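You operate a simulated robot arm through the tools that you are given. There is no shell and no other tool.

You are at the controls of a simulated two-armed robot. One attempt, no reset.

JOB
Tip the ground poppy into the teal bowl and add one shake of cinnamon.
Fine: cream beaker back in its ring, cinnamon shaker back where it stood. Set down upright: cinnamon shaker.

The check looks at the end state, three seconds after you hand in, the way a careful person would. Anything else that was tipped, shoved, dropped, spilled or broken makes it a failure.

ROBOT AND FRAMES
Two 7-joint arms with two-finger parallel grippers on one trunk that stands fixed in place. Base frame: the origin is at the foot of the trunk, x ahead of it, y to its left, z up. Readings come in mm, degrees, newtons and seconds.
The left shoulder is at [70, 163, 1220], the right one opposite. With the tool pointing down near the work surface each hand reaches from about 400 to 880 mm from the base axis, measured 20 degrees to its own side. Payload 3.43 kg a hand.
The tool frame of a hand sits at the grasp point between the pads (the TCP): z along the fingers, y along the line on which they close. The tips reach 34 mm beyond it. The gripper opens to 128 mm. The fingers are 24 mm wide and 12 mm thick; the gripper's body (48 by 130 mm) begins 96 mm behind the TCP.
Orientation is that of the tool frame in the base frame, as a unit quaternion [w, x, y, z]. With the fingers straight down and closing along the base's y, the tool's x points along the base's -x, its y along +y and its z along -z.

CONTROLS
- The arms move only by the tool jog_arm. It takes "left_motion", "right_motion" or both (then of equal length, played together; a hand with none holds still); each is a list of rows, each a list of 7 numbers: the shift along the tool's x, y, z in m, then the turn, a rotation vector about the tool's x, y, z in degrees, then the closure, from 0 (fully open) to 1 (shut). In form: [[tx, ty, tz, ax, ay, az, claw], ...]. A call has 1 to 20 rows; each row shifts and turns the commanded pose from where the row before left it, along the tool's axes as they then stand. Rows are played at 5 a second. More than 50 mm and 8.6 degrees between two rows, or a gripper value outside its range, and nothing of the call is played. Where a pose cannot be reached the arm comes as near as it can. A force on the tool above 90 N (or 10 N above the force at the start of the call, whichever is more), or a blocked arm, ends the call early, and 0.2 s more pass. Each finger travels about 153 mm/s and halts on what it meets, pressing with about 22 N; the grip force reading is that of the motor and also rises with nothing between the fingers. The clock runs only during rows and for 0.2 s after the last one: add rows that do not move to give the fingers time. It gives the time, the measured TCP pose, the force on the tool (base axes), the opening and the grip force at its end, in the units of the frame above (readings bear some noise), with the torque about the TCP (base axes, N m) and any sound that the robot's microphone picked up, and new pictures: "show" is both (left out), scene, wrist or none (wrist: the cameras of the hands that moved).
- Cameras (640 x 400 px; columns grow to the right, rows downward): "scene" is now at [134.6, 50.7, 1459.5]; the picture's right is [0.53, -0.85, 0.00], its down [-0.44, -0.27, -0.86] and it looks along [0.73, 0.45, -0.52] (base axes); focal length 340 px, centre (320, 200). "left" rides on the left gripper at [76, 11, -160] in its tool frame; the picture's right is [-0.15, 0.99, 0.00], its down [-0.88, -0.13, -0.46] and it looks along [-0.45, -0.07, 0.89] (tool axes); focal length 234 px, centre (320, 200). "right" rides on the right gripper at [76, -11, -160] in its tool frame; the picture's right is [0.15, 0.99, 0.00], its down [-0.88, 0.13, -0.46] and it looks along [-0.45, 0.07, 0.89] (tool axes); focal length 234 px, centre (320, 200). There is no depth. A picture from a camera that has moved, and an enlarged one, comes with that camera's place and axes in the base frame and with its lens. The place of the scene camera against the robot may be out by one fixed shift of up to 12 mm in any direction.
- raise_lower(by): slides the trunk up (or, below 0, down) by that many mm; the arms and the scene camera ride with it, the base frame stays. It gives what a move gives, with no picture.
- aim_head(pan, tilt): turns the head with the scene camera to pan (to the left, within 86 degrees either way) and tilt (down, from -29 to 69), counted from straight ahead of the robot. It gives what a move gives, and a new picture of the scene camera.
- inspect(camera, box): a new picture of the part [left, top, right, bottom] of that camera's present view, enlarged. It takes no simulated time.
- job_done(): hands the job in; it is judged then, once.

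Places have to be worked out from the pictures, the camera data and where the tool is seen. Open the grippers and draw the arms clear of the work before you hand the job in, unless the task says otherwise.

The tools are called after "Emit:" as a command line: name --argument value ..., lists and objects as JSON in quotes. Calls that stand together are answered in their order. jog_arm: Moves the arms, as the interface text tells. Its arguments: {"type":"object","properties":{"left_motion":{"type":"array","items":{"type":"array","items":{"type":"number"}}},"right_motion":{"type":"array","items":{"type":"array","items":{"type":"number"}}},"show":{"type":"string","enum":["both","scene","wrist","none"]}},"required":[]} The other tools are called the same way: raise_lower (by) moves the trunk up or down; aim_head (pan, tilt) turns the head that bears the scene camera; inspect (camera, box) takes an enlarged picture of a part of a camera's view; job_done () hands the job in.

At the start:

```text
clock: 0.0
left_ee_pos: [336.3, 520.6, 1288.6]
left_orientation: [0.0, 0.0, 1.0, 0.0]
left_force: [0.3, 0.1, -0.3]
left_wrist_torque: [0.0, -0.02, -0.01]
left_width: 127.9
left_gripper_force: 0.0
right_ee_pos: [658.8, 34.0, 1235.0]
right_orientation: [0.0, -0.001, 1.0, 0.001]
right_force: [0.6, 0.1, 0.2]
right_wrist_torque: [0.02, 0.0, -0.01]
right_width: 128.0
right_gripper_force: 0.1
trunk travel left (down, up): [-700.0, 240.0]
head pan, tilt (commanded): [31.9, 31.2]
```

scene: 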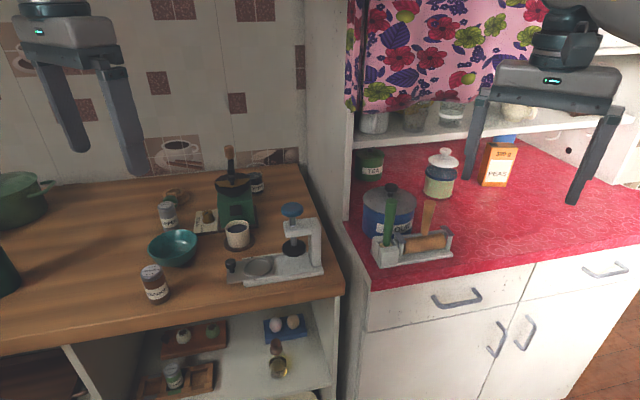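
right: 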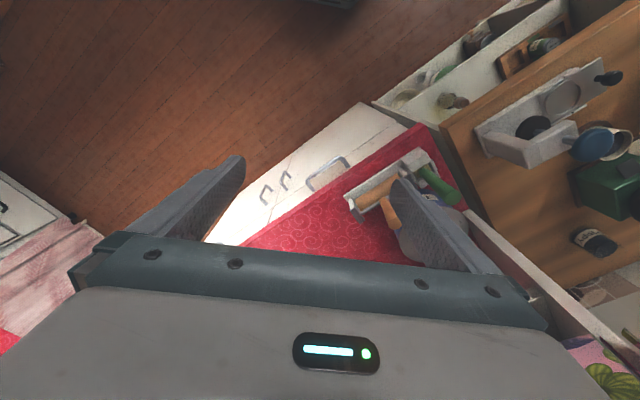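
left: 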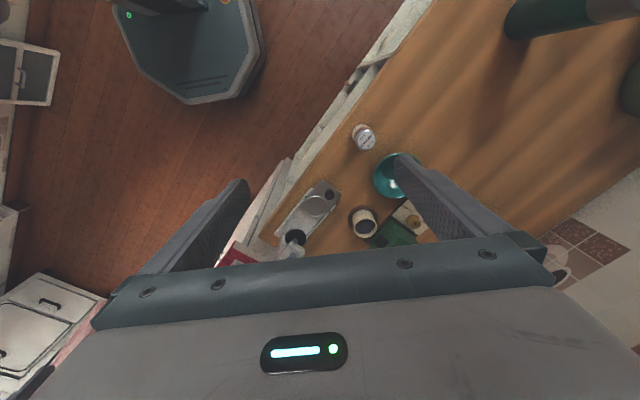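

I see a wooden counter with a teal bowl, a cream beaker in a ring, jars and shakers. I'll enlarge parts of the scene to read the labels.

Emit:
inspect --camera "scene" --box '[120, 140, 340, 310]'

Emit:
inspect --camera "left" --box '[260, 100, 480, 270]'

Emit:
inspect --camera "scene" --box '[120, 240, 230, 310]'

Emit:
inspect --camera "scene" --box '[140, 170, 270, 260]'

```text
2.35 times, centred on (230, 225) of scene
camera zoom: at [134.6, 50.7, 1459.5], right [0.53, -0.85, 0.0], down [-0.44, -0.27, -0.86], along [0.73, 0.45, -0.52], focal length 800 px, centre (532, 141)
```

zoom: 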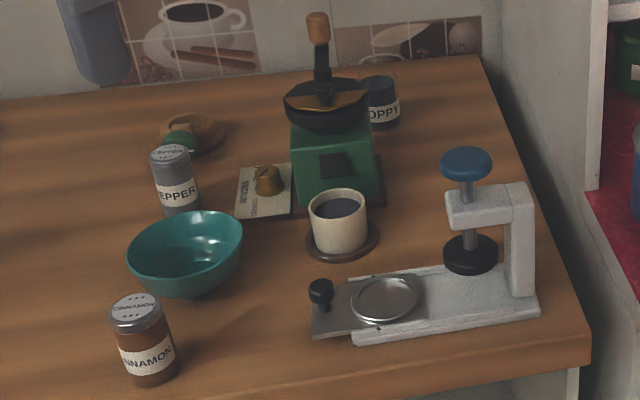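

```text
2.35 times, centred on (370, 185) of left
camera zoom: at [260.8, 530.9, 1449.3], right [0.15, 0.99, 0.0], down [0.88, -0.13, 0.46], along [0.45, -0.07, -0.89], focal length 551 px, centre (202, 235)
```

zoom: 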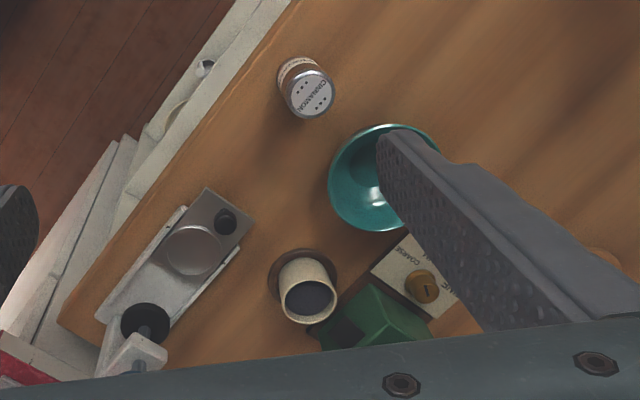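

```text
5.71 times, centred on (175, 275) of scene
camera zoom: at [134.6, 50.7, 1459.5], right [0.53, -0.85, 0.0], down [-0.44, -0.27, -0.86], along [0.73, 0.45, -0.52], focal length 1943 px, centre (1149, -229)
```

zoom: 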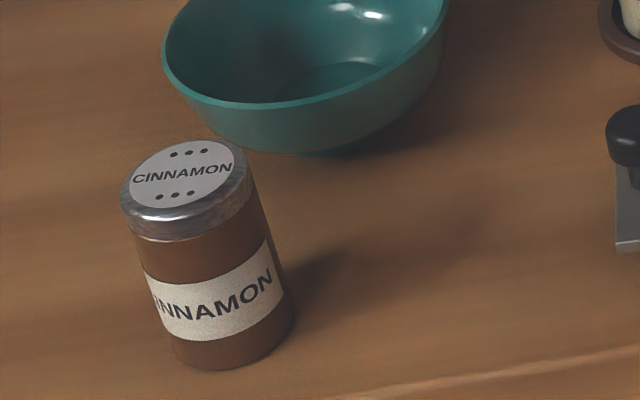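

```text
4.44 times, centred on (205, 215) of scene
camera zoom: at [134.6, 50.7, 1459.5], right [0.53, -0.85, 0.0], down [-0.44, -0.27, -0.86], along [0.73, 0.45, -0.52], focal length 1511 px, centre (831, 133)
```

zoom: 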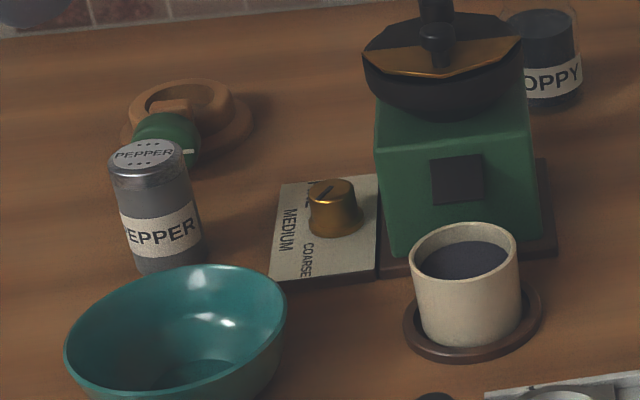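

The cream beaker holds dark powder and stands in a brown ring next to the grinder, with cinnamon near the counter's front edge and the bowl between them. By rough triangulation, the counter is at z≈905, the beaker near [600,595], the cinnamon near [380,603] and the bowl near [480,680]. I'll centre the head on this area and yaw the left hand to face the diagonal counter.

Emit:
aim_head --pan 56 --tilt 38

Emit:
jog_arm --left_motion '[[0, 0, 0, 0, 0, -7.5, 0], [0, 0, 0, 0, 0, -7.5, 0], [0, 0, 0, 0, 0, -7.5, 0], [0, 0, 0, 0, 0, -7.5, 0], [0, 0, 0, 0, 0, -7.5, 0], [0, 0, 0, 0, 0, -7.5, 0]]' --show "both"

```text
clock: 0.9
left_ee_pos: [336.2, 520.2, 1289.4]
left_orientation: [-0.001, 0.0, 1.0, 0.001]
left_force: [0.1, -0.2, 0.3]
left_wrist_torque: [0.02, 0.02, -0.03]
left_width: 128.5
left_gripper_force: 0.1
right_ee_pos: [657.9, 35.7, 1235.5]
right_orientation: [0.001, 0.001, 1.0, 0.001]
right_force: [-0.8, -0.1, 0.0]
right_wrist_torque: [0.0, 0.02, -0.01]
right_width: 128.1
right_gripper_force: 0.0
trunk travel left (down, up): [-700.0, 240.0]
head pan, tilt (commanded): [56.0, 38.0]
camera scene: at [106.6, 74.6, 1449.0], right [0.83, -0.56, 0.0], down [-0.34, -0.51, -0.79], along [0.44, 0.65, -0.62], focal length 340 px, centre (320, 200)
```

scene: 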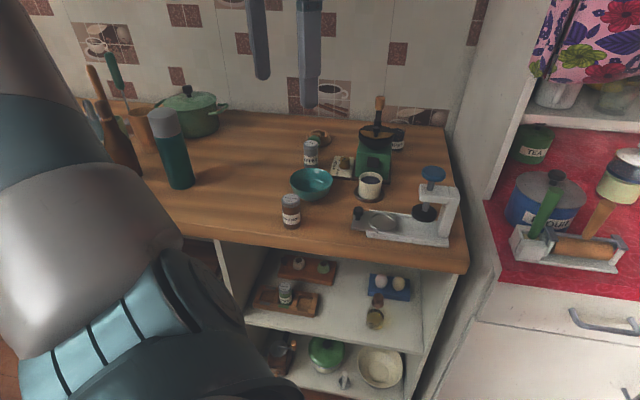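

```text
clock: 2.3
left_ee_pos: [336.1, 520.0, 1288.9]
left_orientation: [0.001, -0.385, 0.923, 0.001]
left_force: [0.3, 0.1, 0.7]
left_wrist_torque: [0.01, 0.04, -0.01]
left_width: 128.0
left_gripper_force: 0.1
right_ee_pos: [658.5, 35.7, 1236.2]
right_orientation: [0.0, 0.0, 1.0, -0.001]
right_force: [0.7, 0.4, 0.0]
right_wrist_torque: [0.0, -0.04, 0.0]
right_width: 128.1
right_gripper_force: 0.0
trunk travel left (down, up): [-700.0, 240.0]
head pan, tilt (commanded): [56.0, 38.0]
camera scene: at [106.5, 74.4, 1449.0], right [0.83, -0.56, 0.0], down [-0.34, -0.51, -0.79], along [0.44, 0.65, -0.62], focal length 340 px, centre (320, 200)
camera left: at [275.2, 473.7, 1449.0], right [-0.6, 0.8, 0.0], down [0.71, 0.53, 0.46], along [0.37, 0.27, -0.89], focal length 234 px, centre (320, 200)
```

scene: 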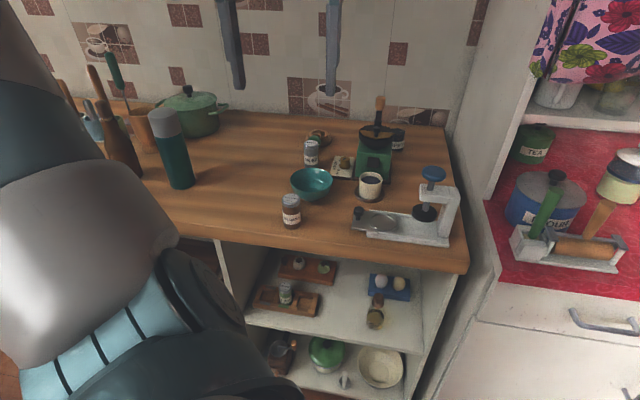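
left: 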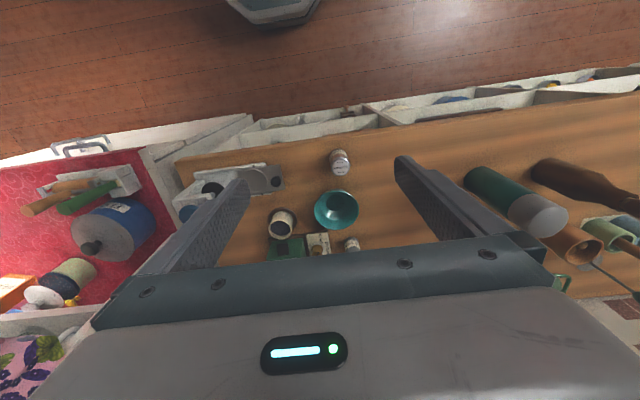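

The left view now lines up with the counter. I'll zoom both cameras on the work area to triangulate more exactly.

Emit:
inspect --camera "left" --box '[250, 140, 400, 260]'

Emit:
inspect --camera "scene" --box '[260, 110, 480, 260]'

Emit:
inspect --camera "scene" --box '[330, 140, 420, 210]'

```text
3.33 times, centred on (325, 200) of left
camera zoom: at [275.2, 473.7, 1449.0], right [-0.6, 0.8, 0.0], down [0.71, 0.53, 0.46], along [0.37, 0.27, -0.89], focal length 781 px, centre (303, 200)
```

zoom: 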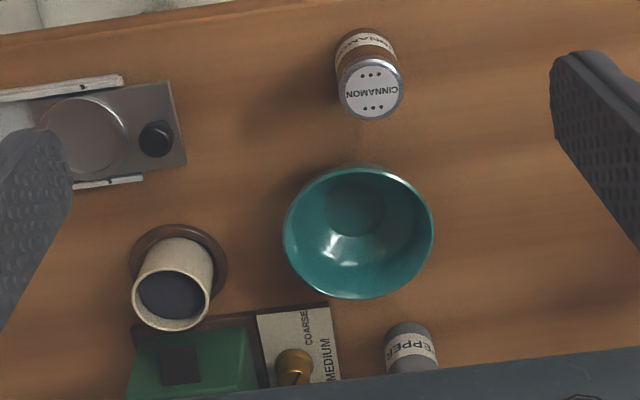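

```text
2.67 times, centred on (370, 185) of scene
camera zoom: at [106.5, 74.4, 1449.0], right [0.83, -0.56, 0.0], down [-0.34, -0.51, -0.79], along [0.44, 0.65, -0.62], focal length 906 px, centre (187, 240)
```

zoom: 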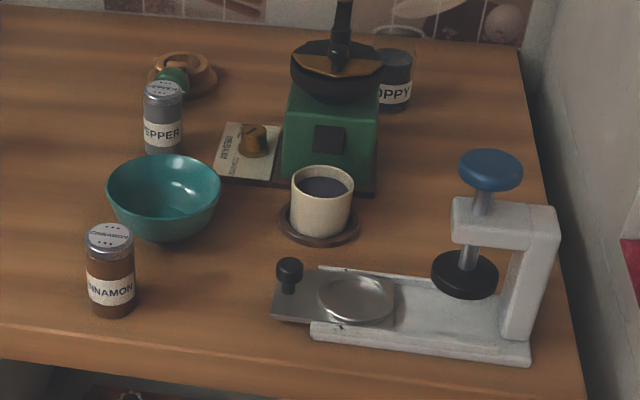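

```text
5.71 times, centred on (375, 175) of scene
camera zoom: at [106.5, 74.4, 1449.0], right [0.83, -0.56, 0.0], down [-0.34, -0.51, -0.79], along [0.44, 0.65, -0.62], focal length 1943 px, centre (6, 343)
```

zoom: 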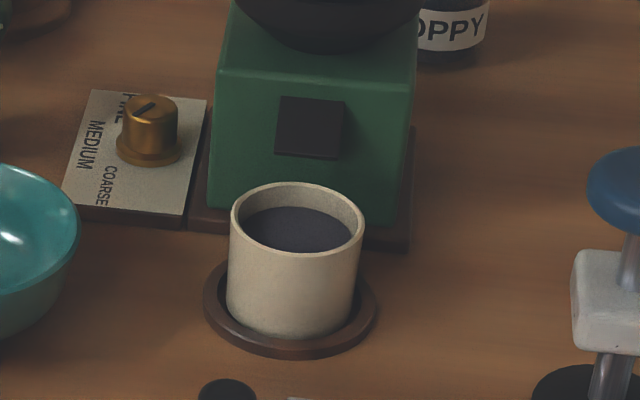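

Triangulating from the left camera puts the beaker's rim centre near [598,592,963], the ring below it, and the scene camera's x reading about 12 mm high. I'll move the left hand to a standoff in front of the beaker, well above everything, and start pitching the fingers forward.

Emit:
jog_arm --left_motion '[[-0.0189, -0.0223, 0.0272, 0, 0, 0, 0], [-0.0189, -0.0223, 0.0272, 0, 0, 0, 0], [-0.0189, -0.0223, 0.0272, 0, 0, 0, 0], [-0.0189, -0.0223, 0.0272, 0, 0, 0, 0], [-0.0189, -0.0223, 0.0272, 0, 0, 0, 0], [-0.0189, -0.0223, 0.0272, 0, 0, 0, 0], [0, 0, 0, 0, -7.8, 0, 0], [0, 0, 0, 0, -7.8, 0, 0], [0, 0, 0, 0, -7.8, 0, 0], [0, 0, 0, 0, -7.8, 0, 0], [0, 0, 0, 0, 0, 0, 0]]'

```text
clock: 4.7
left_ee_pos: [513.0, 505.5, 1125.8]
left_orientation: [0.248, -0.37, 0.889, 0.103]
left_force: [-0.3, 0.3, 0.0]
left_wrist_torque: [-0.01, 0.0, 0.02]
left_width: 128.0
left_gripper_force: 0.1
right_ee_pos: [659.1, 36.5, 1233.9]
right_orientation: [0.0, 0.0, 1.0, 0.0]
right_force: [-0.3, -0.1, -0.2]
right_wrist_torque: [0.0, 0.05, 0.03]
right_width: 128.1
right_gripper_force: 0.1
trunk travel left (down, up): [-700.0, 240.0]
head pan, tilt (commanded): [56.0, 38.0]
camera scene: at [107.0, 75.0, 1449.0], right [0.83, -0.56, 0.0], down [-0.34, -0.51, -0.79], along [0.44, 0.65, -0.62], focal length 340 px, centre (320, 200)
camera left: at [399.9, 409.3, 1223.7], right [-0.61, 0.79, 0.08], down [0.46, 0.27, 0.85], along [0.65, 0.55, -0.53], focal length 234 px, centre (320, 200)
```

scene: 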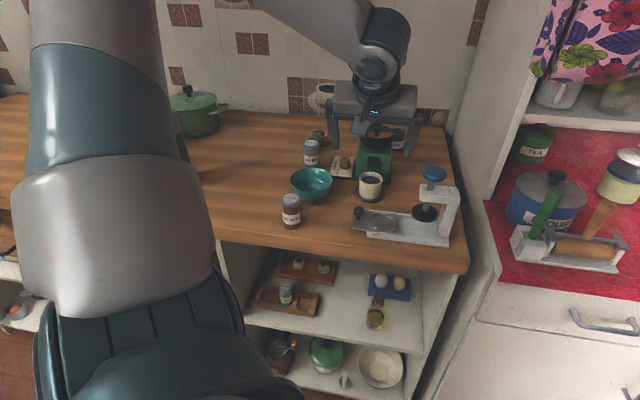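
left: 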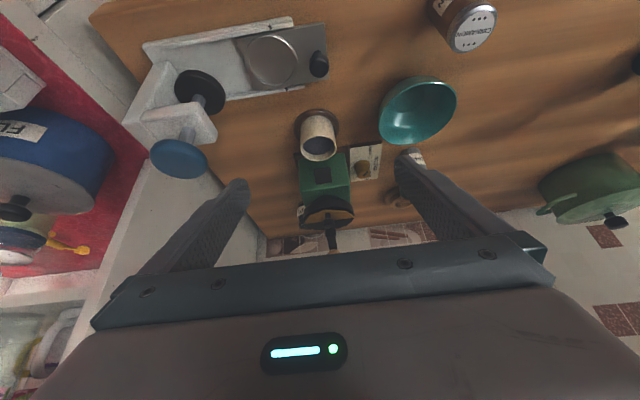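

The hand is in position at 31° pitch, with beaker, bowl, press and cinnamon all visible. I'll zoom the left view for an accurate second sighting.

Emit:
inspect --camera "left" --box '[280, 90, 380, 190]'

Emit:
inspect --camera "left" --box '[360, 0, 520, 160]'

Emit:
inspect --camera "left" --box '[140, 10, 340, 190]'

```text
4.00 times, centred on (330, 140) of left
camera zoom: at [399.9, 409.3, 1223.7], right [-0.61, 0.79, 0.08], down [0.46, 0.27, 0.85], along [0.65, 0.55, -0.53], focal length 937 px, centre (280, 440)
```

zoom: 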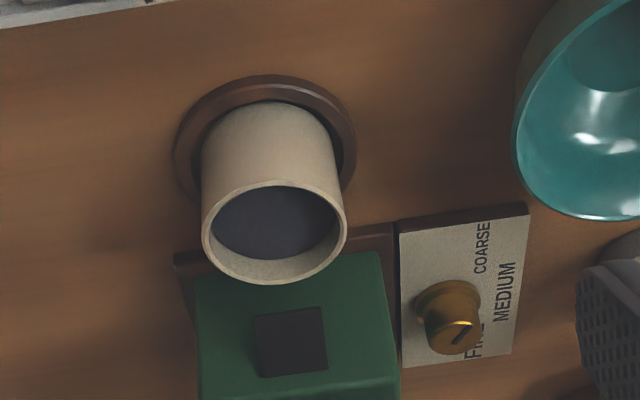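

```text
2.50 times, centred on (440, 80) of left
camera zoom: at [399.9, 409.3, 1223.7], right [-0.61, 0.79, 0.08], down [0.46, 0.27, 0.85], along [0.65, 0.55, -0.53], focal length 585 px, centre (20, 500)
```

zoom: 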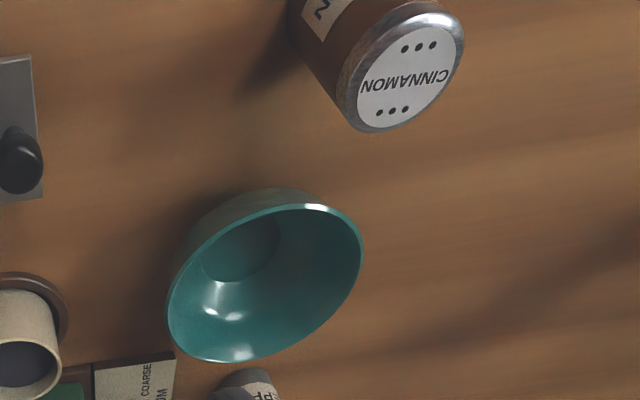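

```text
2.22 times, centred on (240, 100) of left
camera zoom: at [399.9, 409.3, 1223.7], right [-0.61, 0.79, 0.08], down [0.46, 0.27, 0.85], along [0.65, 0.55, -0.53], focal length 520 px, centre (498, 422)
```

zoom: 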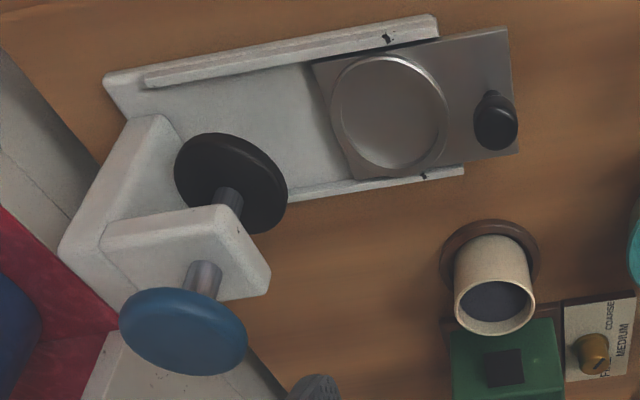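

Two wrist sightings agree well: beaker rim [609,596,947] with 60 mm diameter, ring top z≈895, bowl rim centre [474,672,952] about 112 mm wide, cinnamon cap [380,607,977], and press knob top [502,515,950]. I'll pitch to 35° below horizontal and go to a pre-grasp 120 mm back from the beaker along the finger direction, passing above the press knob.

Emit:
jog_arm --left_motion '[[0, 0, 0, 0, -7.93, 0, 0.2], [0, 0, 0, 0, -7.93, 0, 0.2], [0, 0, 0, 0, -7.93, 0, 0.2], [0.0222, -0.0011, 0.0223, 0, 0, 0, 0.2], [0.0222, -0.0011, 0.0223, 0, 0, 0, 0.2], [0.0222, -0.0011, 0.0223, 0, 0, 0, 0.2], [0.0222, -0.0011, 0.0223, 0, 0, 0, 0.2], [0, 0, 0, 0, 0, 0, 0.2]]'

```text
clock: 6.5
left_ee_pos: [531.6, 518.6, 1003.0]
left_orientation: [0.427, -0.34, 0.82, 0.176]
left_force: [0.2, 0.4, -0.6]
left_wrist_torque: [0.03, 0.02, 0.02]
left_width: 102.6
left_gripper_force: 0.1
right_ee_pos: [656.6, 35.8, 1235.6]
right_orientation: [0.0, 0.0, 1.0, -0.001]
right_force: [-1.0, 0.7, 0.7]
right_wrist_torque: [-0.03, -0.03, -0.02]
right_width: 128.2
right_gripper_force: 0.0
trunk travel left (down, up): [-700.0, 240.0]
head pan, tilt (commanded): [56.0, 38.0]
camera scene: at [105.9, 74.2, 1449.1], right [0.83, -0.56, 0.0], down [-0.34, -0.51, -0.79], along [0.44, 0.65, -0.62], focal length 340 px, centre (320, 200)
camera left: at [400.2, 403.0, 1033.3], right [-0.64, 0.76, 0.12], down [0.18, 0.0, 0.98], along [0.75, 0.65, -0.14], focal length 234 px, centre (320, 200)
```

scene: 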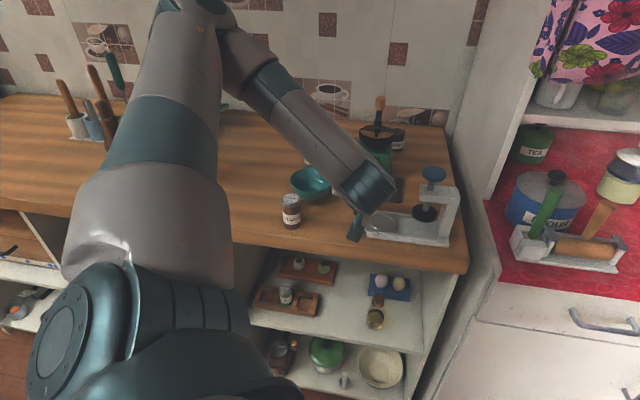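
left: 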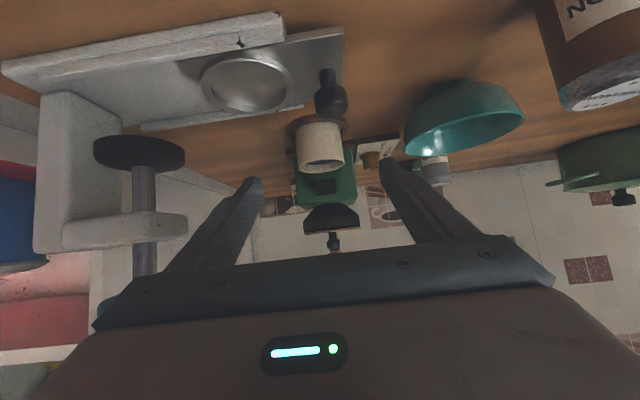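

The pre-grasp was reached accurately, and the beaker sits between the fingers in the wrist view. I'll zoom in to refine its position and heights before closing in.

Emit:
inspect --camera "left" --box '[270, 60, 370, 200]'

Emit:
inspect --camera "left" --box '[380, 0, 640, 200]'

```text
2.86 times, centred on (320, 130) of left
camera zoom: at [400.2, 403.0, 1033.3], right [-0.64, 0.76, 0.12], down [0.18, 0.0, 0.98], along [0.75, 0.65, -0.14], focal length 669 px, centre (320, 400)
```

zoom: 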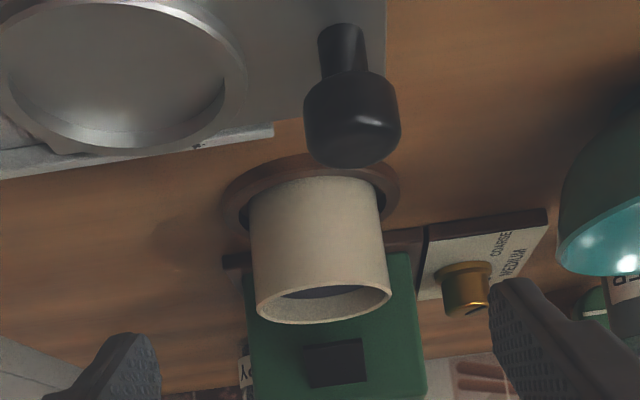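

```text
2.00 times, centred on (510, 100) of left
camera zoom: at [400.2, 403.0, 1033.3], right [-0.64, 0.76, 0.12], down [0.18, 0.0, 0.98], along [0.75, 0.65, -0.14], focal length 468 px, centre (-60, 400)
```

zoom: 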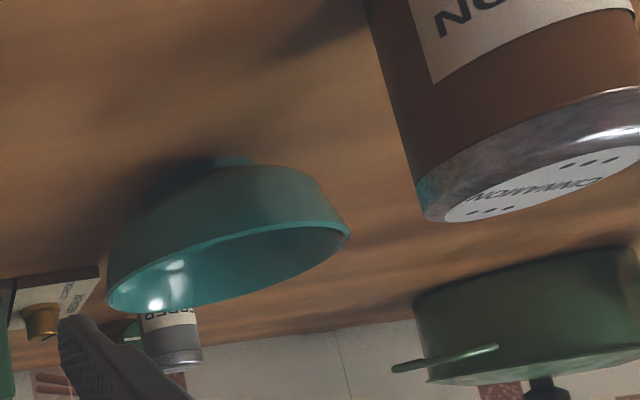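

The refined rim centre is about [609,595,950], laterally centred within 1 mm of the hand. I'll advance 118 mm straight along the fingers so the pads straddle the beaker's upper part.

Emit:
jog_arm --left_motion '[[-0.0002, -0.0002, 0.0236, 0, 0, 0, 0.2], [-0.0002, -0.0002, 0.0236, 0, 0, 0, 0.2], [-0.0002, -0.0002, 0.0236, 0, 0, 0, 0.2], [-0.0002, -0.0002, 0.0236, 0, 0, 0, 0.2], [-0.0002, -0.0002, 0.0236, 0, 0, 0, 0.2], [0, 0, 0, 0, 0, 0, 0.2]]'

Emit:
inspect --camera "left" --box '[220, 60, 420, 220]'

Emit:
inspect --camera "scene" --box '[270, 130, 470, 260]'

```text
clock: 7.9
left_ee_pos: [599.2, 585.5, 935.6]
left_orientation: [0.427, -0.339, 0.819, 0.176]
left_force: [0.7, -0.2, -0.2]
left_wrist_torque: [-0.01, 0.03, 0.0]
left_width: 102.5
left_gripper_force: 0.1
right_ee_pos: [658.9, 34.8, 1234.6]
right_orientation: [-0.001, -0.001, 1.0, 0.001]
right_force: [0.2, 0.2, 0.9]
right_wrist_torque: [0.02, 0.01, 0.0]
right_width: 128.2
right_gripper_force: 0.0
trunk travel left (down, up): [-700.0, 240.0]
head pan, tilt (commanded): [56.0, 38.0]
camera scene: at [106.3, 74.4, 1449.1], right [0.83, -0.56, 0.0], down [-0.34, -0.51, -0.79], along [0.44, 0.65, -0.62], focal length 340 px, centre (320, 200)
camera left: at [468.9, 470.2, 966.3], right [-0.64, 0.76, 0.12], down [0.18, 0.0, 0.98], along [0.75, 0.65, -0.14], focal length 234 px, centre (320, 200)
```

scene: 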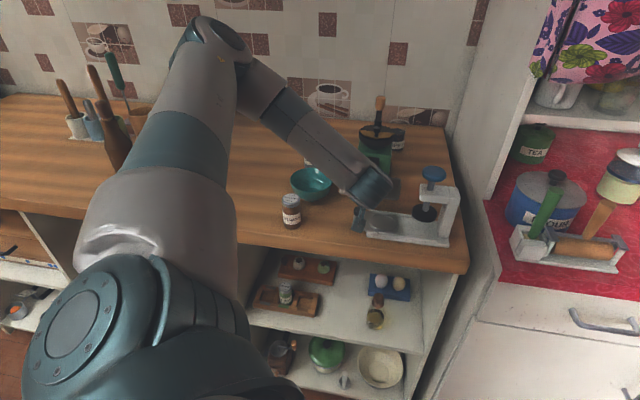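
left: 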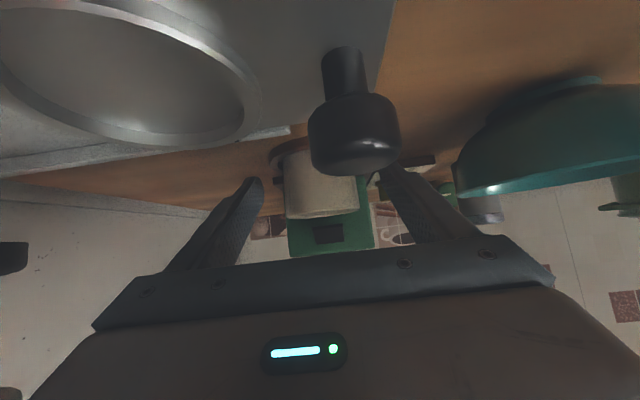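

```text
2.50 times, centred on (320, 140) of left
camera zoom: at [468.9, 470.2, 966.3], right [-0.64, 0.76, 0.12], down [0.18, 0.0, 0.98], along [0.75, 0.65, -0.14], focal length 585 px, centre (320, 350)
```

zoom: 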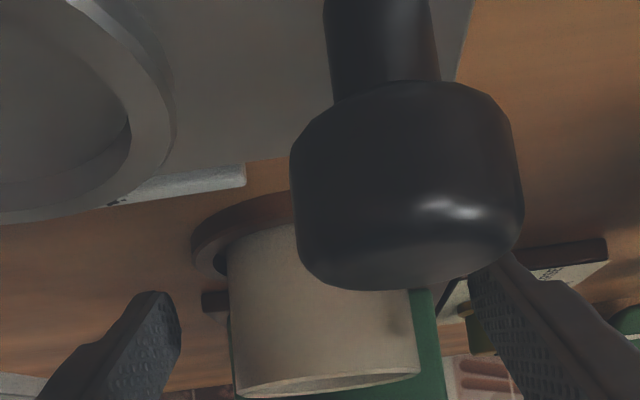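

```text
3.08 times, centred on (370, 195) of scene
camera zoom: at [106.3, 74.4, 1449.1], right [0.83, -0.56, 0.0], down [-0.34, -0.51, -0.79], along [0.44, 0.65, -0.62], focal length 1046 px, centre (166, 215)
```

zoom: 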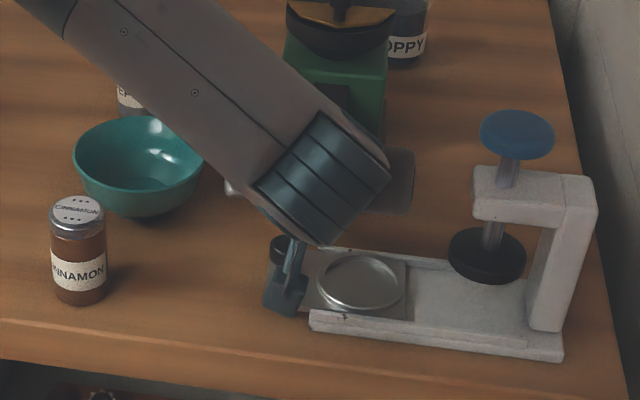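

The beaker is centred between the fingers and nothing has been touched. The wrist camera housing clears the press knob, so I'll close the fingers now.

Emit:
jog_arm --left_motion '[[0, 0, 0, 0, 0, 0, 0.4], [0, 0, 0, 0, 0, 0, 0.55], [0, 0, 0, 0, 0, 0, 1.0], [0, 0, 0, 0, 0, 0, 1.0], [0, 0, 0, 0, 0, 0, 1.0]]' --show "wrist"

```text
clock: 9.1
left_ee_pos: [599.4, 585.3, 935.1]
left_orientation: [0.427, -0.34, 0.82, 0.176]
left_force: [-0.1, 0.1, 0.7]
left_wrist_torque: [0.08, 0.05, -0.01]
left_width: 63.0
left_gripper_force: 22.4
right_ee_pos: [658.7, 35.3, 1234.5]
right_orientation: [0.0, 0.0, 1.0, 0.0]
right_force: [-0.2, 0.1, 0.1]
right_wrist_torque: [0.01, 0.02, -0.01]
right_width: 128.1
right_gripper_force: 0.1
trunk travel left (down, up): [-700.0, 240.0]
head pan, tilt (commanded): [56.0, 38.0]
camera left: at [468.8, 470.2, 966.2], right [-0.64, 0.76, 0.12], down [0.18, 0.0, 0.98], along [0.75, 0.65, -0.14], focal length 234 px, centre (320, 200)
```

left: 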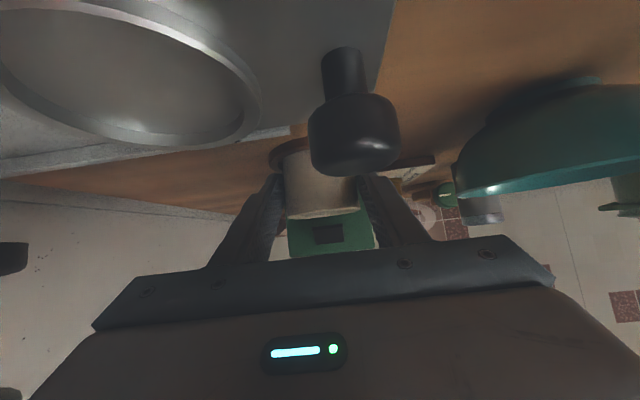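

The beaker is gripped at 63 mm width and 22 N. I'll lift it straight up out of the ring, slowly at first, and check.

Emit:
jog_arm --left_motion '[[-0.0082, 0, -0.0057, 0, 0, 0, 1.0], [-0.0123, 0, -0.0086, 0, 0, 0, 1.0], [-0.0123, 0, -0.0086, 0, 0, 0, 1.0], [-0.0123, 0, -0.0086, 0, 0, 0, 1.0], [0, 0, 0, 0, 0, 0, 1.0]]'

Emit:
inspect --camera "left" --box '[220, 60, 420, 240]'

```text
clock: 10.3
left_ee_pos: [600.6, 584.9, 989.2]
left_orientation: [0.426, -0.34, 0.819, 0.177]
left_force: [-0.5, -0.5, -0.9]
left_wrist_torque: [-0.02, 0.02, 0.06]
left_width: 63.6
left_gripper_force: 22.0
right_ee_pos: [658.9, 34.9, 1235.7]
right_orientation: [0.0, 0.001, 1.0, 0.0]
right_force: [-0.8, -0.9, -0.3]
right_wrist_torque: [-0.04, 0.06, 0.0]
right_width: 127.8
right_gripper_force: 0.1
trunk travel left (down, up): [-700.0, 240.0]
head pan, tilt (commanded): [56.0, 38.0]
camera scene: at [106.8, 74.8, 1449.0], right [0.83, -0.56, 0.0], down [-0.34, -0.51, -0.79], along [0.44, 0.65, -0.62], focal length 340 px, centre (320, 200)
camera left: at [469.3, 469.7, 1020.2], right [-0.64, 0.76, 0.12], down [0.19, 0.0, 0.98], along [0.75, 0.65, -0.14], focal length 234 px, centre (320, 200)
```

scene: 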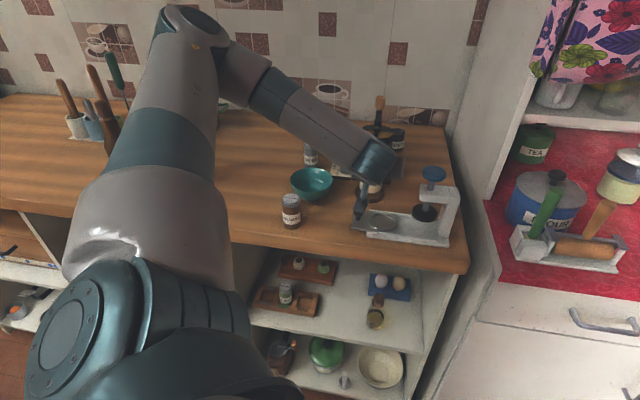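
left: 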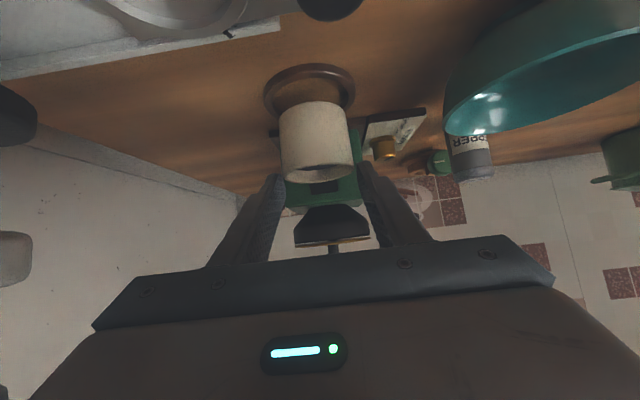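

```text
2.22 times, centred on (320, 150) of left
camera zoom: at [469.3, 469.7, 1020.2], right [-0.64, 0.76, 0.12], down [0.19, 0.0, 0.98], along [0.75, 0.65, -0.14], focal length 520 px, centre (320, 311)
```

zoom: 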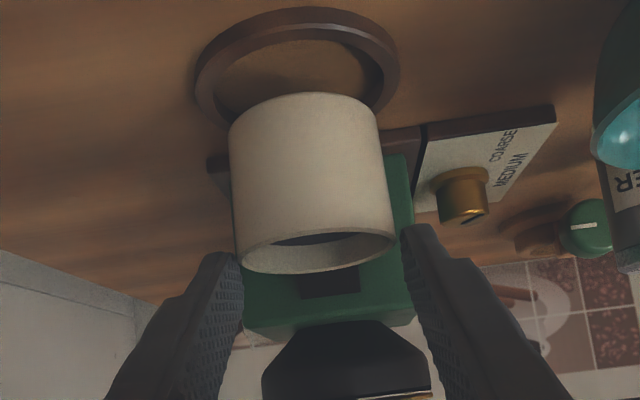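

The hand rose 54 mm, but the rim in the wrist view is only at about z≈970, so the beaker may have slipped down in the fingers. I'll look closely before moving again.

Emit:
inspect --camera "scene" --box '[330, 140, 430, 220]'

Emit:
inspect --camera "left" --box '[260, 80, 380, 220]'

Emit:
jog_arm --left_motion '[[0, 0, 0, 0, 0, 0, 1.0]]' --show "wrist"

```text
5.00 times, centred on (380, 180) of scene
camera zoom: at [106.8, 74.8, 1449.0], right [0.83, -0.56, 0.0], down [-0.34, -0.51, -0.79], along [0.44, 0.65, -0.62], focal length 1700 px, centre (20, 300)
```

zoom: 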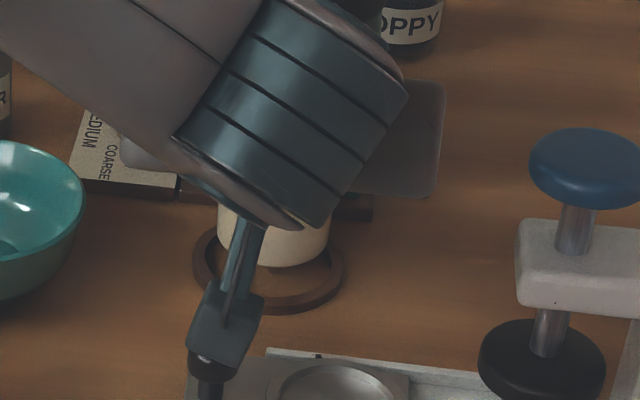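

```text
2.86 times, centred on (320, 150) of left
camera zoom: at [469.3, 469.7, 1020.2], right [-0.64, 0.76, 0.12], down [0.19, 0.0, 0.98], along [0.75, 0.65, -0.14], focal length 669 px, centre (320, 343)
```

zoom: 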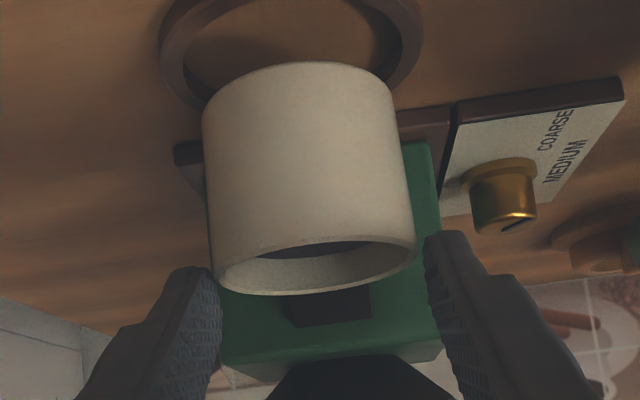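

```text
clock: 10.7
left_ee_pos: [599.7, 585.0, 990.0]
left_orientation: [0.427, -0.339, 0.82, 0.176]
left_force: [0.4, 0.5, 0.0]
left_wrist_torque: [0.0, 0.01, -0.02]
left_width: 63.6
left_gripper_force: 22.2
right_ee_pos: [657.8, 34.6, 1235.1]
right_orientation: [0.0, 0.0, 1.0, 0.0]
right_force: [0.9, 0.9, 0.4]
right_wrist_torque: [-0.01, 0.01, 0.02]
right_width: 128.1
right_gripper_force: 0.0
trunk travel left (down, up): [-700.0, 240.0]
head pan, tilt (commanded): [56.0, 38.0]
camera left: at [469.2, 469.7, 1020.2], right [-0.64, 0.76, 0.12], down [0.18, 0.0, 0.98], along [0.75, 0.65, -0.14], focal length 234 px, centre (320, 200)
```

left: 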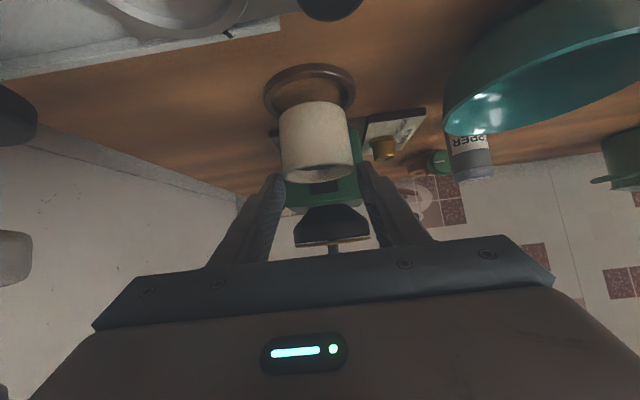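

The pictures confirm the beaker slid about 33 mm in the fingers and now hangs by its rim, upright and roughly 20 mm above its seat, not moving. I'll lower it gently back into the ring, then re-grip deeper.

Emit:
jog_arm --left_motion '[[0.0041, 0, 0.0029, 0, 0, 0, 1.0], [0.0041, 0, 0.0029, 0, 0, 0, 1.0], [0.0041, 0, 0.0029, 0, 0, 0, 1.0], [0.0037, 0, 0.0026, 0, 0, 0, 1.0], [0, 0, 0, 0, 0, 0, 1.0]]' --show "wrist"

Emit:
inspect --camera "left" --box '[240, 70, 400, 230]'

```text
clock: 11.9
left_ee_pos: [601.1, 585.6, 971.2]
left_orientation: [0.427, -0.34, 0.819, 0.177]
left_force: [0.3, 0.2, -0.3]
left_wrist_torque: [-0.03, 0.01, -0.01]
left_width: 63.4
left_gripper_force: 22.0
right_ee_pos: [658.6, 34.0, 1234.1]
right_orientation: [0.0, 0.0, 1.0, 0.001]
right_force: [-0.4, -0.2, 0.3]
right_wrist_torque: [-0.01, -0.01, -0.02]
right_width: 128.0
right_gripper_force: 0.0
trunk travel left (down, up): [-700.0, 240.0]
head pan, tilt (commanded): [56.0, 38.0]
camera left: at [470.0, 470.4, 1001.6], right [-0.64, 0.76, 0.12], down [0.18, 0.0, 0.98], along [0.75, 0.65, -0.14], focal length 234 px, centre (320, 200)
```

left: 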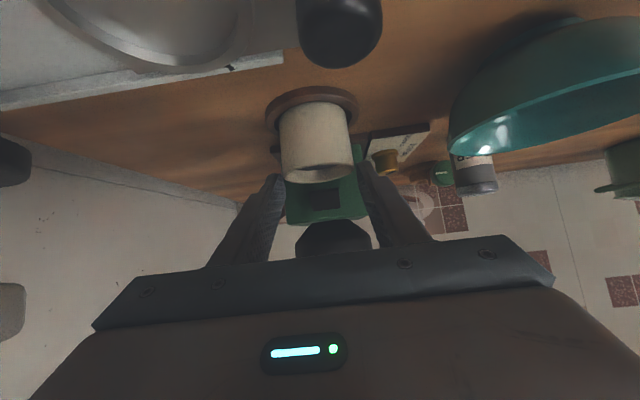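

```text
2.50 times, centred on (320, 150) of left
camera zoom: at [470.0, 470.4, 1001.6], right [-0.64, 0.76, 0.12], down [0.18, 0.0, 0.98], along [0.75, 0.65, -0.14], focal length 585 px, centre (320, 325)
```

zoom: 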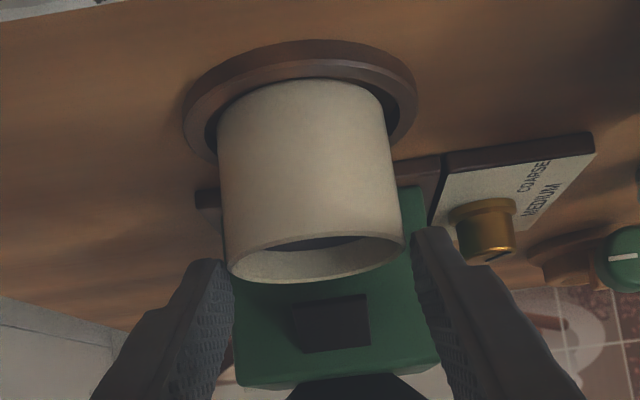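

The rim is at z≈953, about 3 mm above its seat, and it moved with the hand this time. I'll set it down the last bit and open the fingers.

Emit:
jog_arm --left_motion '[[0.0025, 0, 0.0017, 0, 0, 0, 1.0], [0, 0, 0, 0, 0, 0, 1.0], [0, 0, 0, 0, 0, 0, 0.45], [0, 0, 0, 0, 0, 0, 0.3], [0, 0, 0, 0, 0, 0, 0.2], [0, 0, 0, 0, 0, 0, 0.2]]' --show "wrist"

Emit:
inspect --camera "left" --box '[240, 70, 400, 230]'

```text
clock: 13.3
left_ee_pos: [599.4, 585.9, 967.7]
left_orientation: [0.427, -0.34, 0.82, 0.176]
left_force: [-0.6, -0.4, 0.1]
left_wrist_torque: [-0.03, -0.01, 0.01]
left_width: 102.3
left_gripper_force: 0.1
right_ee_pos: [659.6, 35.8, 1234.8]
right_orientation: [0.001, 0.0, 1.0, 0.001]
right_force: [0.5, 0.0, -0.5]
right_wrist_torque: [0.03, 0.0, 0.0]
right_width: 128.1
right_gripper_force: 0.2
trunk travel left (down, up): [-700.0, 240.0]
head pan, tilt (commanded): [56.0, 38.0]
camera left: at [469.4, 470.2, 997.8], right [-0.64, 0.76, 0.12], down [0.19, 0.0, 0.98], along [0.75, 0.65, -0.14], focal length 234 px, centre (320, 200)
```

left: 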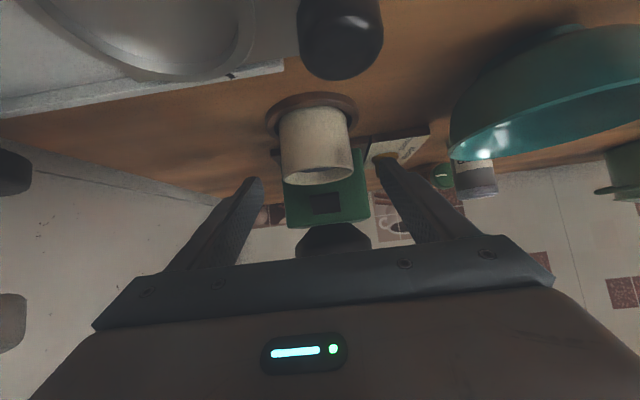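

```text
2.50 times, centred on (320, 150) of left
camera zoom: at [469.4, 470.2, 997.8], right [-0.64, 0.76, 0.12], down [0.19, 0.0, 0.98], along [0.75, 0.65, -0.14], focal length 585 px, centre (320, 325)
```

zoom: 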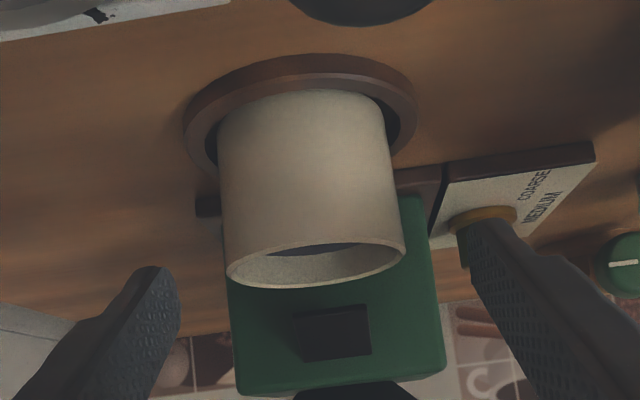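

The beaker is seated again with its rim at z≈951. I'll move the hand down and deeper so the centre of the pads is at the beaker's axis, then close again.

Emit:
jog_arm --left_motion '[[0.008, -0.0001, 0.0099, 0, 0, 0, 0.2], [0.008, -0.0001, 0.0099, 0, 0, 0, 0.2], [0.008, -0.0001, 0.0098, 0, 0, 0, 0.2], [0, 0, 0, 0, 0, 0, 0.2], [0, 0, 0, 0, 0, 0, 0.45], [0, 0, 0, 0, 0, 0, 1.0], [0, 0, 0, 0, 0, 0, 1.0], [0, 0, 0, 0, 0, 0, 1.0], [0, 0, 0, 0, 0, 0, 1.0]]' --show "wrist"

Emit:
inspect --camera "left" --box '[240, 90, 400, 250]'

```text
clock: 15.3
left_ee_pos: [608.9, 594.3, 933.0]
left_orientation: [0.427, -0.341, 0.818, 0.178]
left_force: [7.9, 10.2, 11.1]
left_wrist_torque: [0.32, -0.35, 0.25]
left_width: 71.3
left_gripper_force: 44.8
right_ee_pos: [658.7, 36.2, 1235.1]
right_orientation: [0.001, 0.0, 1.0, 0.0]
right_force: [0.7, 0.5, 0.3]
right_wrist_torque: [-0.02, 0.01, 0.01]
right_width: 128.0
right_gripper_force: 0.1
trunk travel left (down, up): [-700.0, 240.0]
head pan, tilt (commanded): [56.0, 38.0]
camera left: at [477.4, 478.6, 962.0], right [-0.64, 0.76, 0.12], down [0.18, 0.0, 0.98], along [0.75, 0.65, -0.14], focal length 234 px, centre (320, 200)
```

left: 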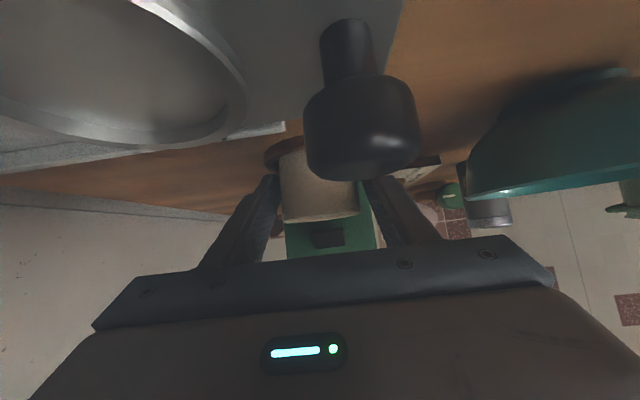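

```text
2.50 times, centred on (320, 170) of left
camera zoom: at [477.4, 478.6, 962.0], right [-0.64, 0.76, 0.12], down [0.18, 0.0, 0.98], along [0.75, 0.65, -0.14], focal length 585 px, centre (320, 275)
```

zoom: 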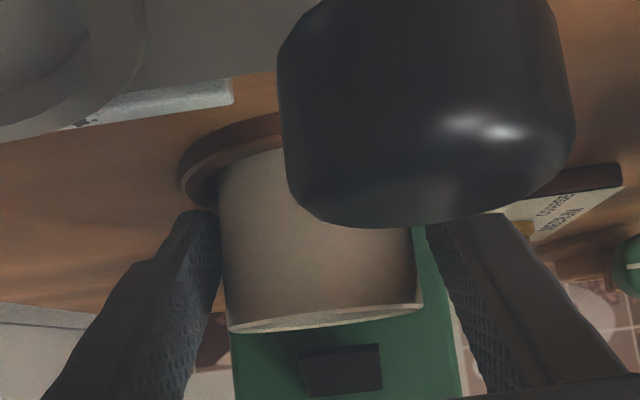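

The width stopped at 71 mm with the tool pushed up and forward, so the fingertips closed on the raised ring rather than the beaker, meaning the ring's top is nearer z≈905. I'll open at once, lift 10 mm and check that nothing shifted.

Emit:
jog_arm --left_motion '[[0, 0, 0, 0, 0, 0, 0.3], [0, 0, 0, 0, 0, 0, 0.2], [0, 0, 0, 0, 0, 0, 0.2], [-0.0041, 0, -0.0029, 0, 0, 0, 0.2], [-0.0041, 0, -0.0029, 0, 0, 0, 0.2], [0, 0, 0, 0, 0, 0, 0.2]]' --show "both"

Emit:
inspect --camera "left" --box '[240, 90, 400, 250]'

Emit:
inspect --camera "scene" --box '[330, 140, 430, 220]'

```text
clock: 16.7
left_ee_pos: [607.7, 594.6, 940.5]
left_orientation: [0.427, -0.34, 0.819, 0.177]
left_force: [0.1, 0.4, 0.4]
left_wrist_torque: [0.0, -0.03, 0.01]
left_width: 102.2
left_gripper_force: 0.1
right_ee_pos: [658.6, 34.4, 1235.0]
right_orientation: [0.0, 0.0, 1.0, 0.0]
right_force: [-0.2, -0.2, 0.0]
right_wrist_torque: [0.01, -0.03, 0.02]
right_width: 128.3
right_gripper_force: 0.1
trunk travel left (down, up): [-700.0, 240.0]
head pan, tilt (commanded): [56.0, 38.0]
camera scene: at [106.8, 74.7, 1449.0], right [0.83, -0.56, 0.0], down [-0.34, -0.51, -0.79], along [0.44, 0.65, -0.62], focal length 340 px, centre (320, 200)
camera left: at [476.7, 478.3, 971.0], right [-0.64, 0.76, 0.12], down [0.19, 0.0, 0.98], along [0.75, 0.65, -0.14], focal length 234 px, centre (320, 200)
```

scene: 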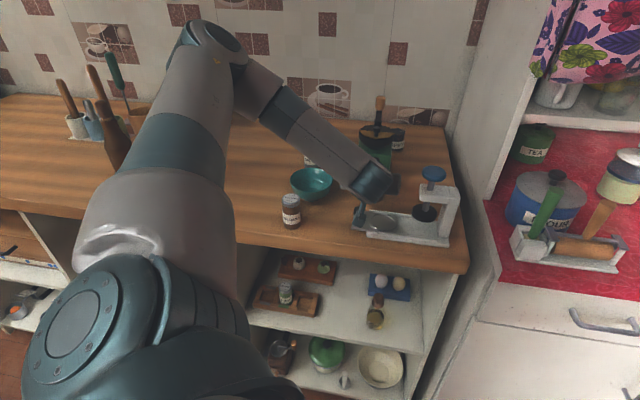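
left: 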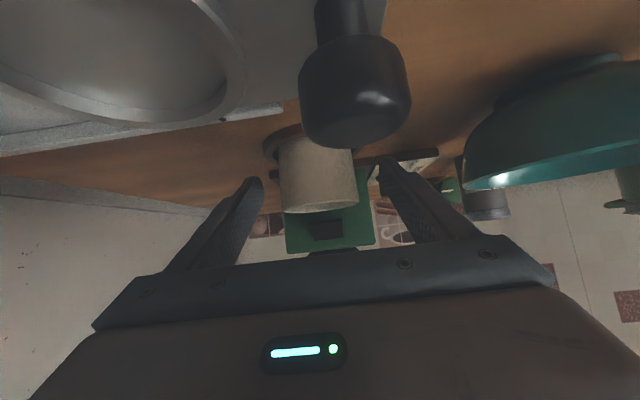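

```text
2.50 times, centred on (320, 170) of left
camera zoom: at [476.7, 478.3, 971.0], right [-0.64, 0.76, 0.12], down [0.19, 0.0, 0.98], along [0.75, 0.65, -0.14], focal length 585 px, centre (320, 275)
```

zoom: 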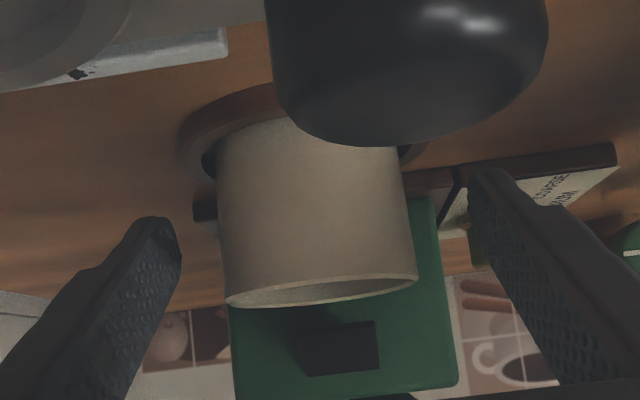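

```text
5.00 times, centred on (380, 180) of scene
camera zoom: at [106.8, 74.7, 1449.0], right [0.83, -0.56, 0.0], down [-0.34, -0.51, -0.79], along [0.44, 0.65, -0.62], focal length 1700 px, centre (20, 300)
```

zoom: 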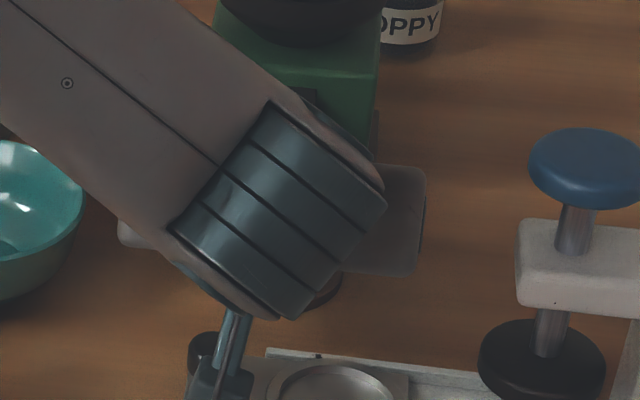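

Everything is still in place. At z≈938 the fingertips clear the ring, so I'll lower 3 mm, close on the beaker, and read the width.

Emit:
jog_arm --left_motion '[[0.0025, 0, 0.0017, 0, 0, 0, 0.2], [0, 0, 0, 0, 0, 0, 0.4], [0, 0, 0, 0, 0, 0, 0.5], [0, 0, 0, 0, 0, 0, 1.0], [0, 0, 0, 0, 0, 0, 1.0], [0, 0, 0, 0, 0, 0, 1.0], [0, 0, 0, 0, 0, 0, 1.0]]' --show "wrist"

Emit:
inspect --camera "left" --box '[240, 90, 400, 250]'

```text
clock: 18.3
left_ee_pos: [609.1, 593.6, 937.4]
left_orientation: [0.426, -0.341, 0.819, 0.177]
left_force: [0.6, 0.6, 1.0]
left_wrist_torque: [-0.02, -0.03, -0.02]
left_width: 63.2
left_gripper_force: 22.1
right_ee_pos: [658.7, 34.7, 1235.0]
right_orientation: [0.0, 0.0, 1.0, 0.0]
right_force: [-0.2, 0.1, 0.2]
right_wrist_torque: [-0.01, 0.02, 0.0]
right_width: 128.2
right_gripper_force: 0.1
trunk travel left (down, up): [-700.0, 240.0]
head pan, tilt (commanded): [56.0, 38.0]
camera left: at [476.9, 478.1, 968.2], right [-0.64, 0.76, 0.12], down [0.19, 0.0, 0.98], along [0.75, 0.65, -0.14], focal length 234 px, centre (320, 200)
```

left: 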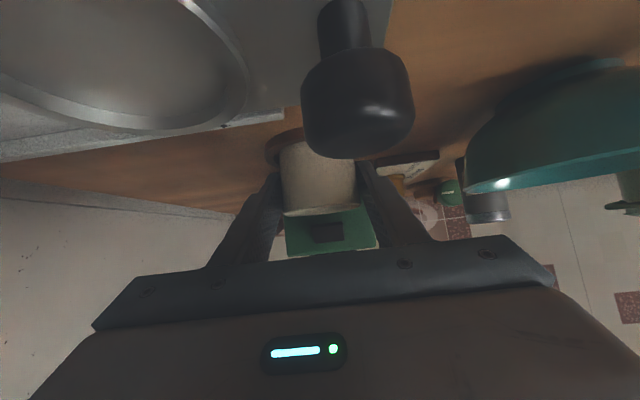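

```text
2.50 times, centred on (320, 170) of left
camera zoom: at [476.9, 478.1, 968.2], right [-0.64, 0.76, 0.12], down [0.19, 0.0, 0.98], along [0.75, 0.65, -0.14], focal length 585 px, centre (320, 275)
```

zoom: 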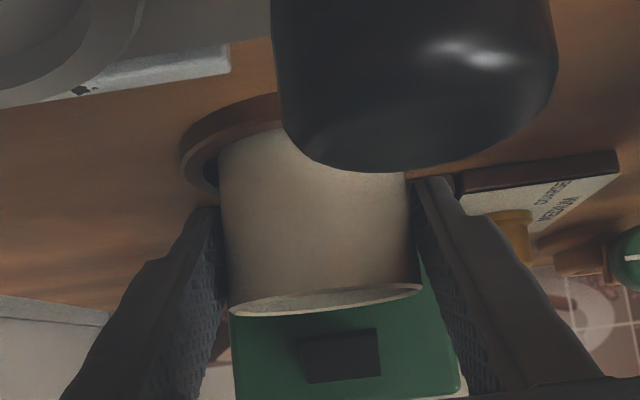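

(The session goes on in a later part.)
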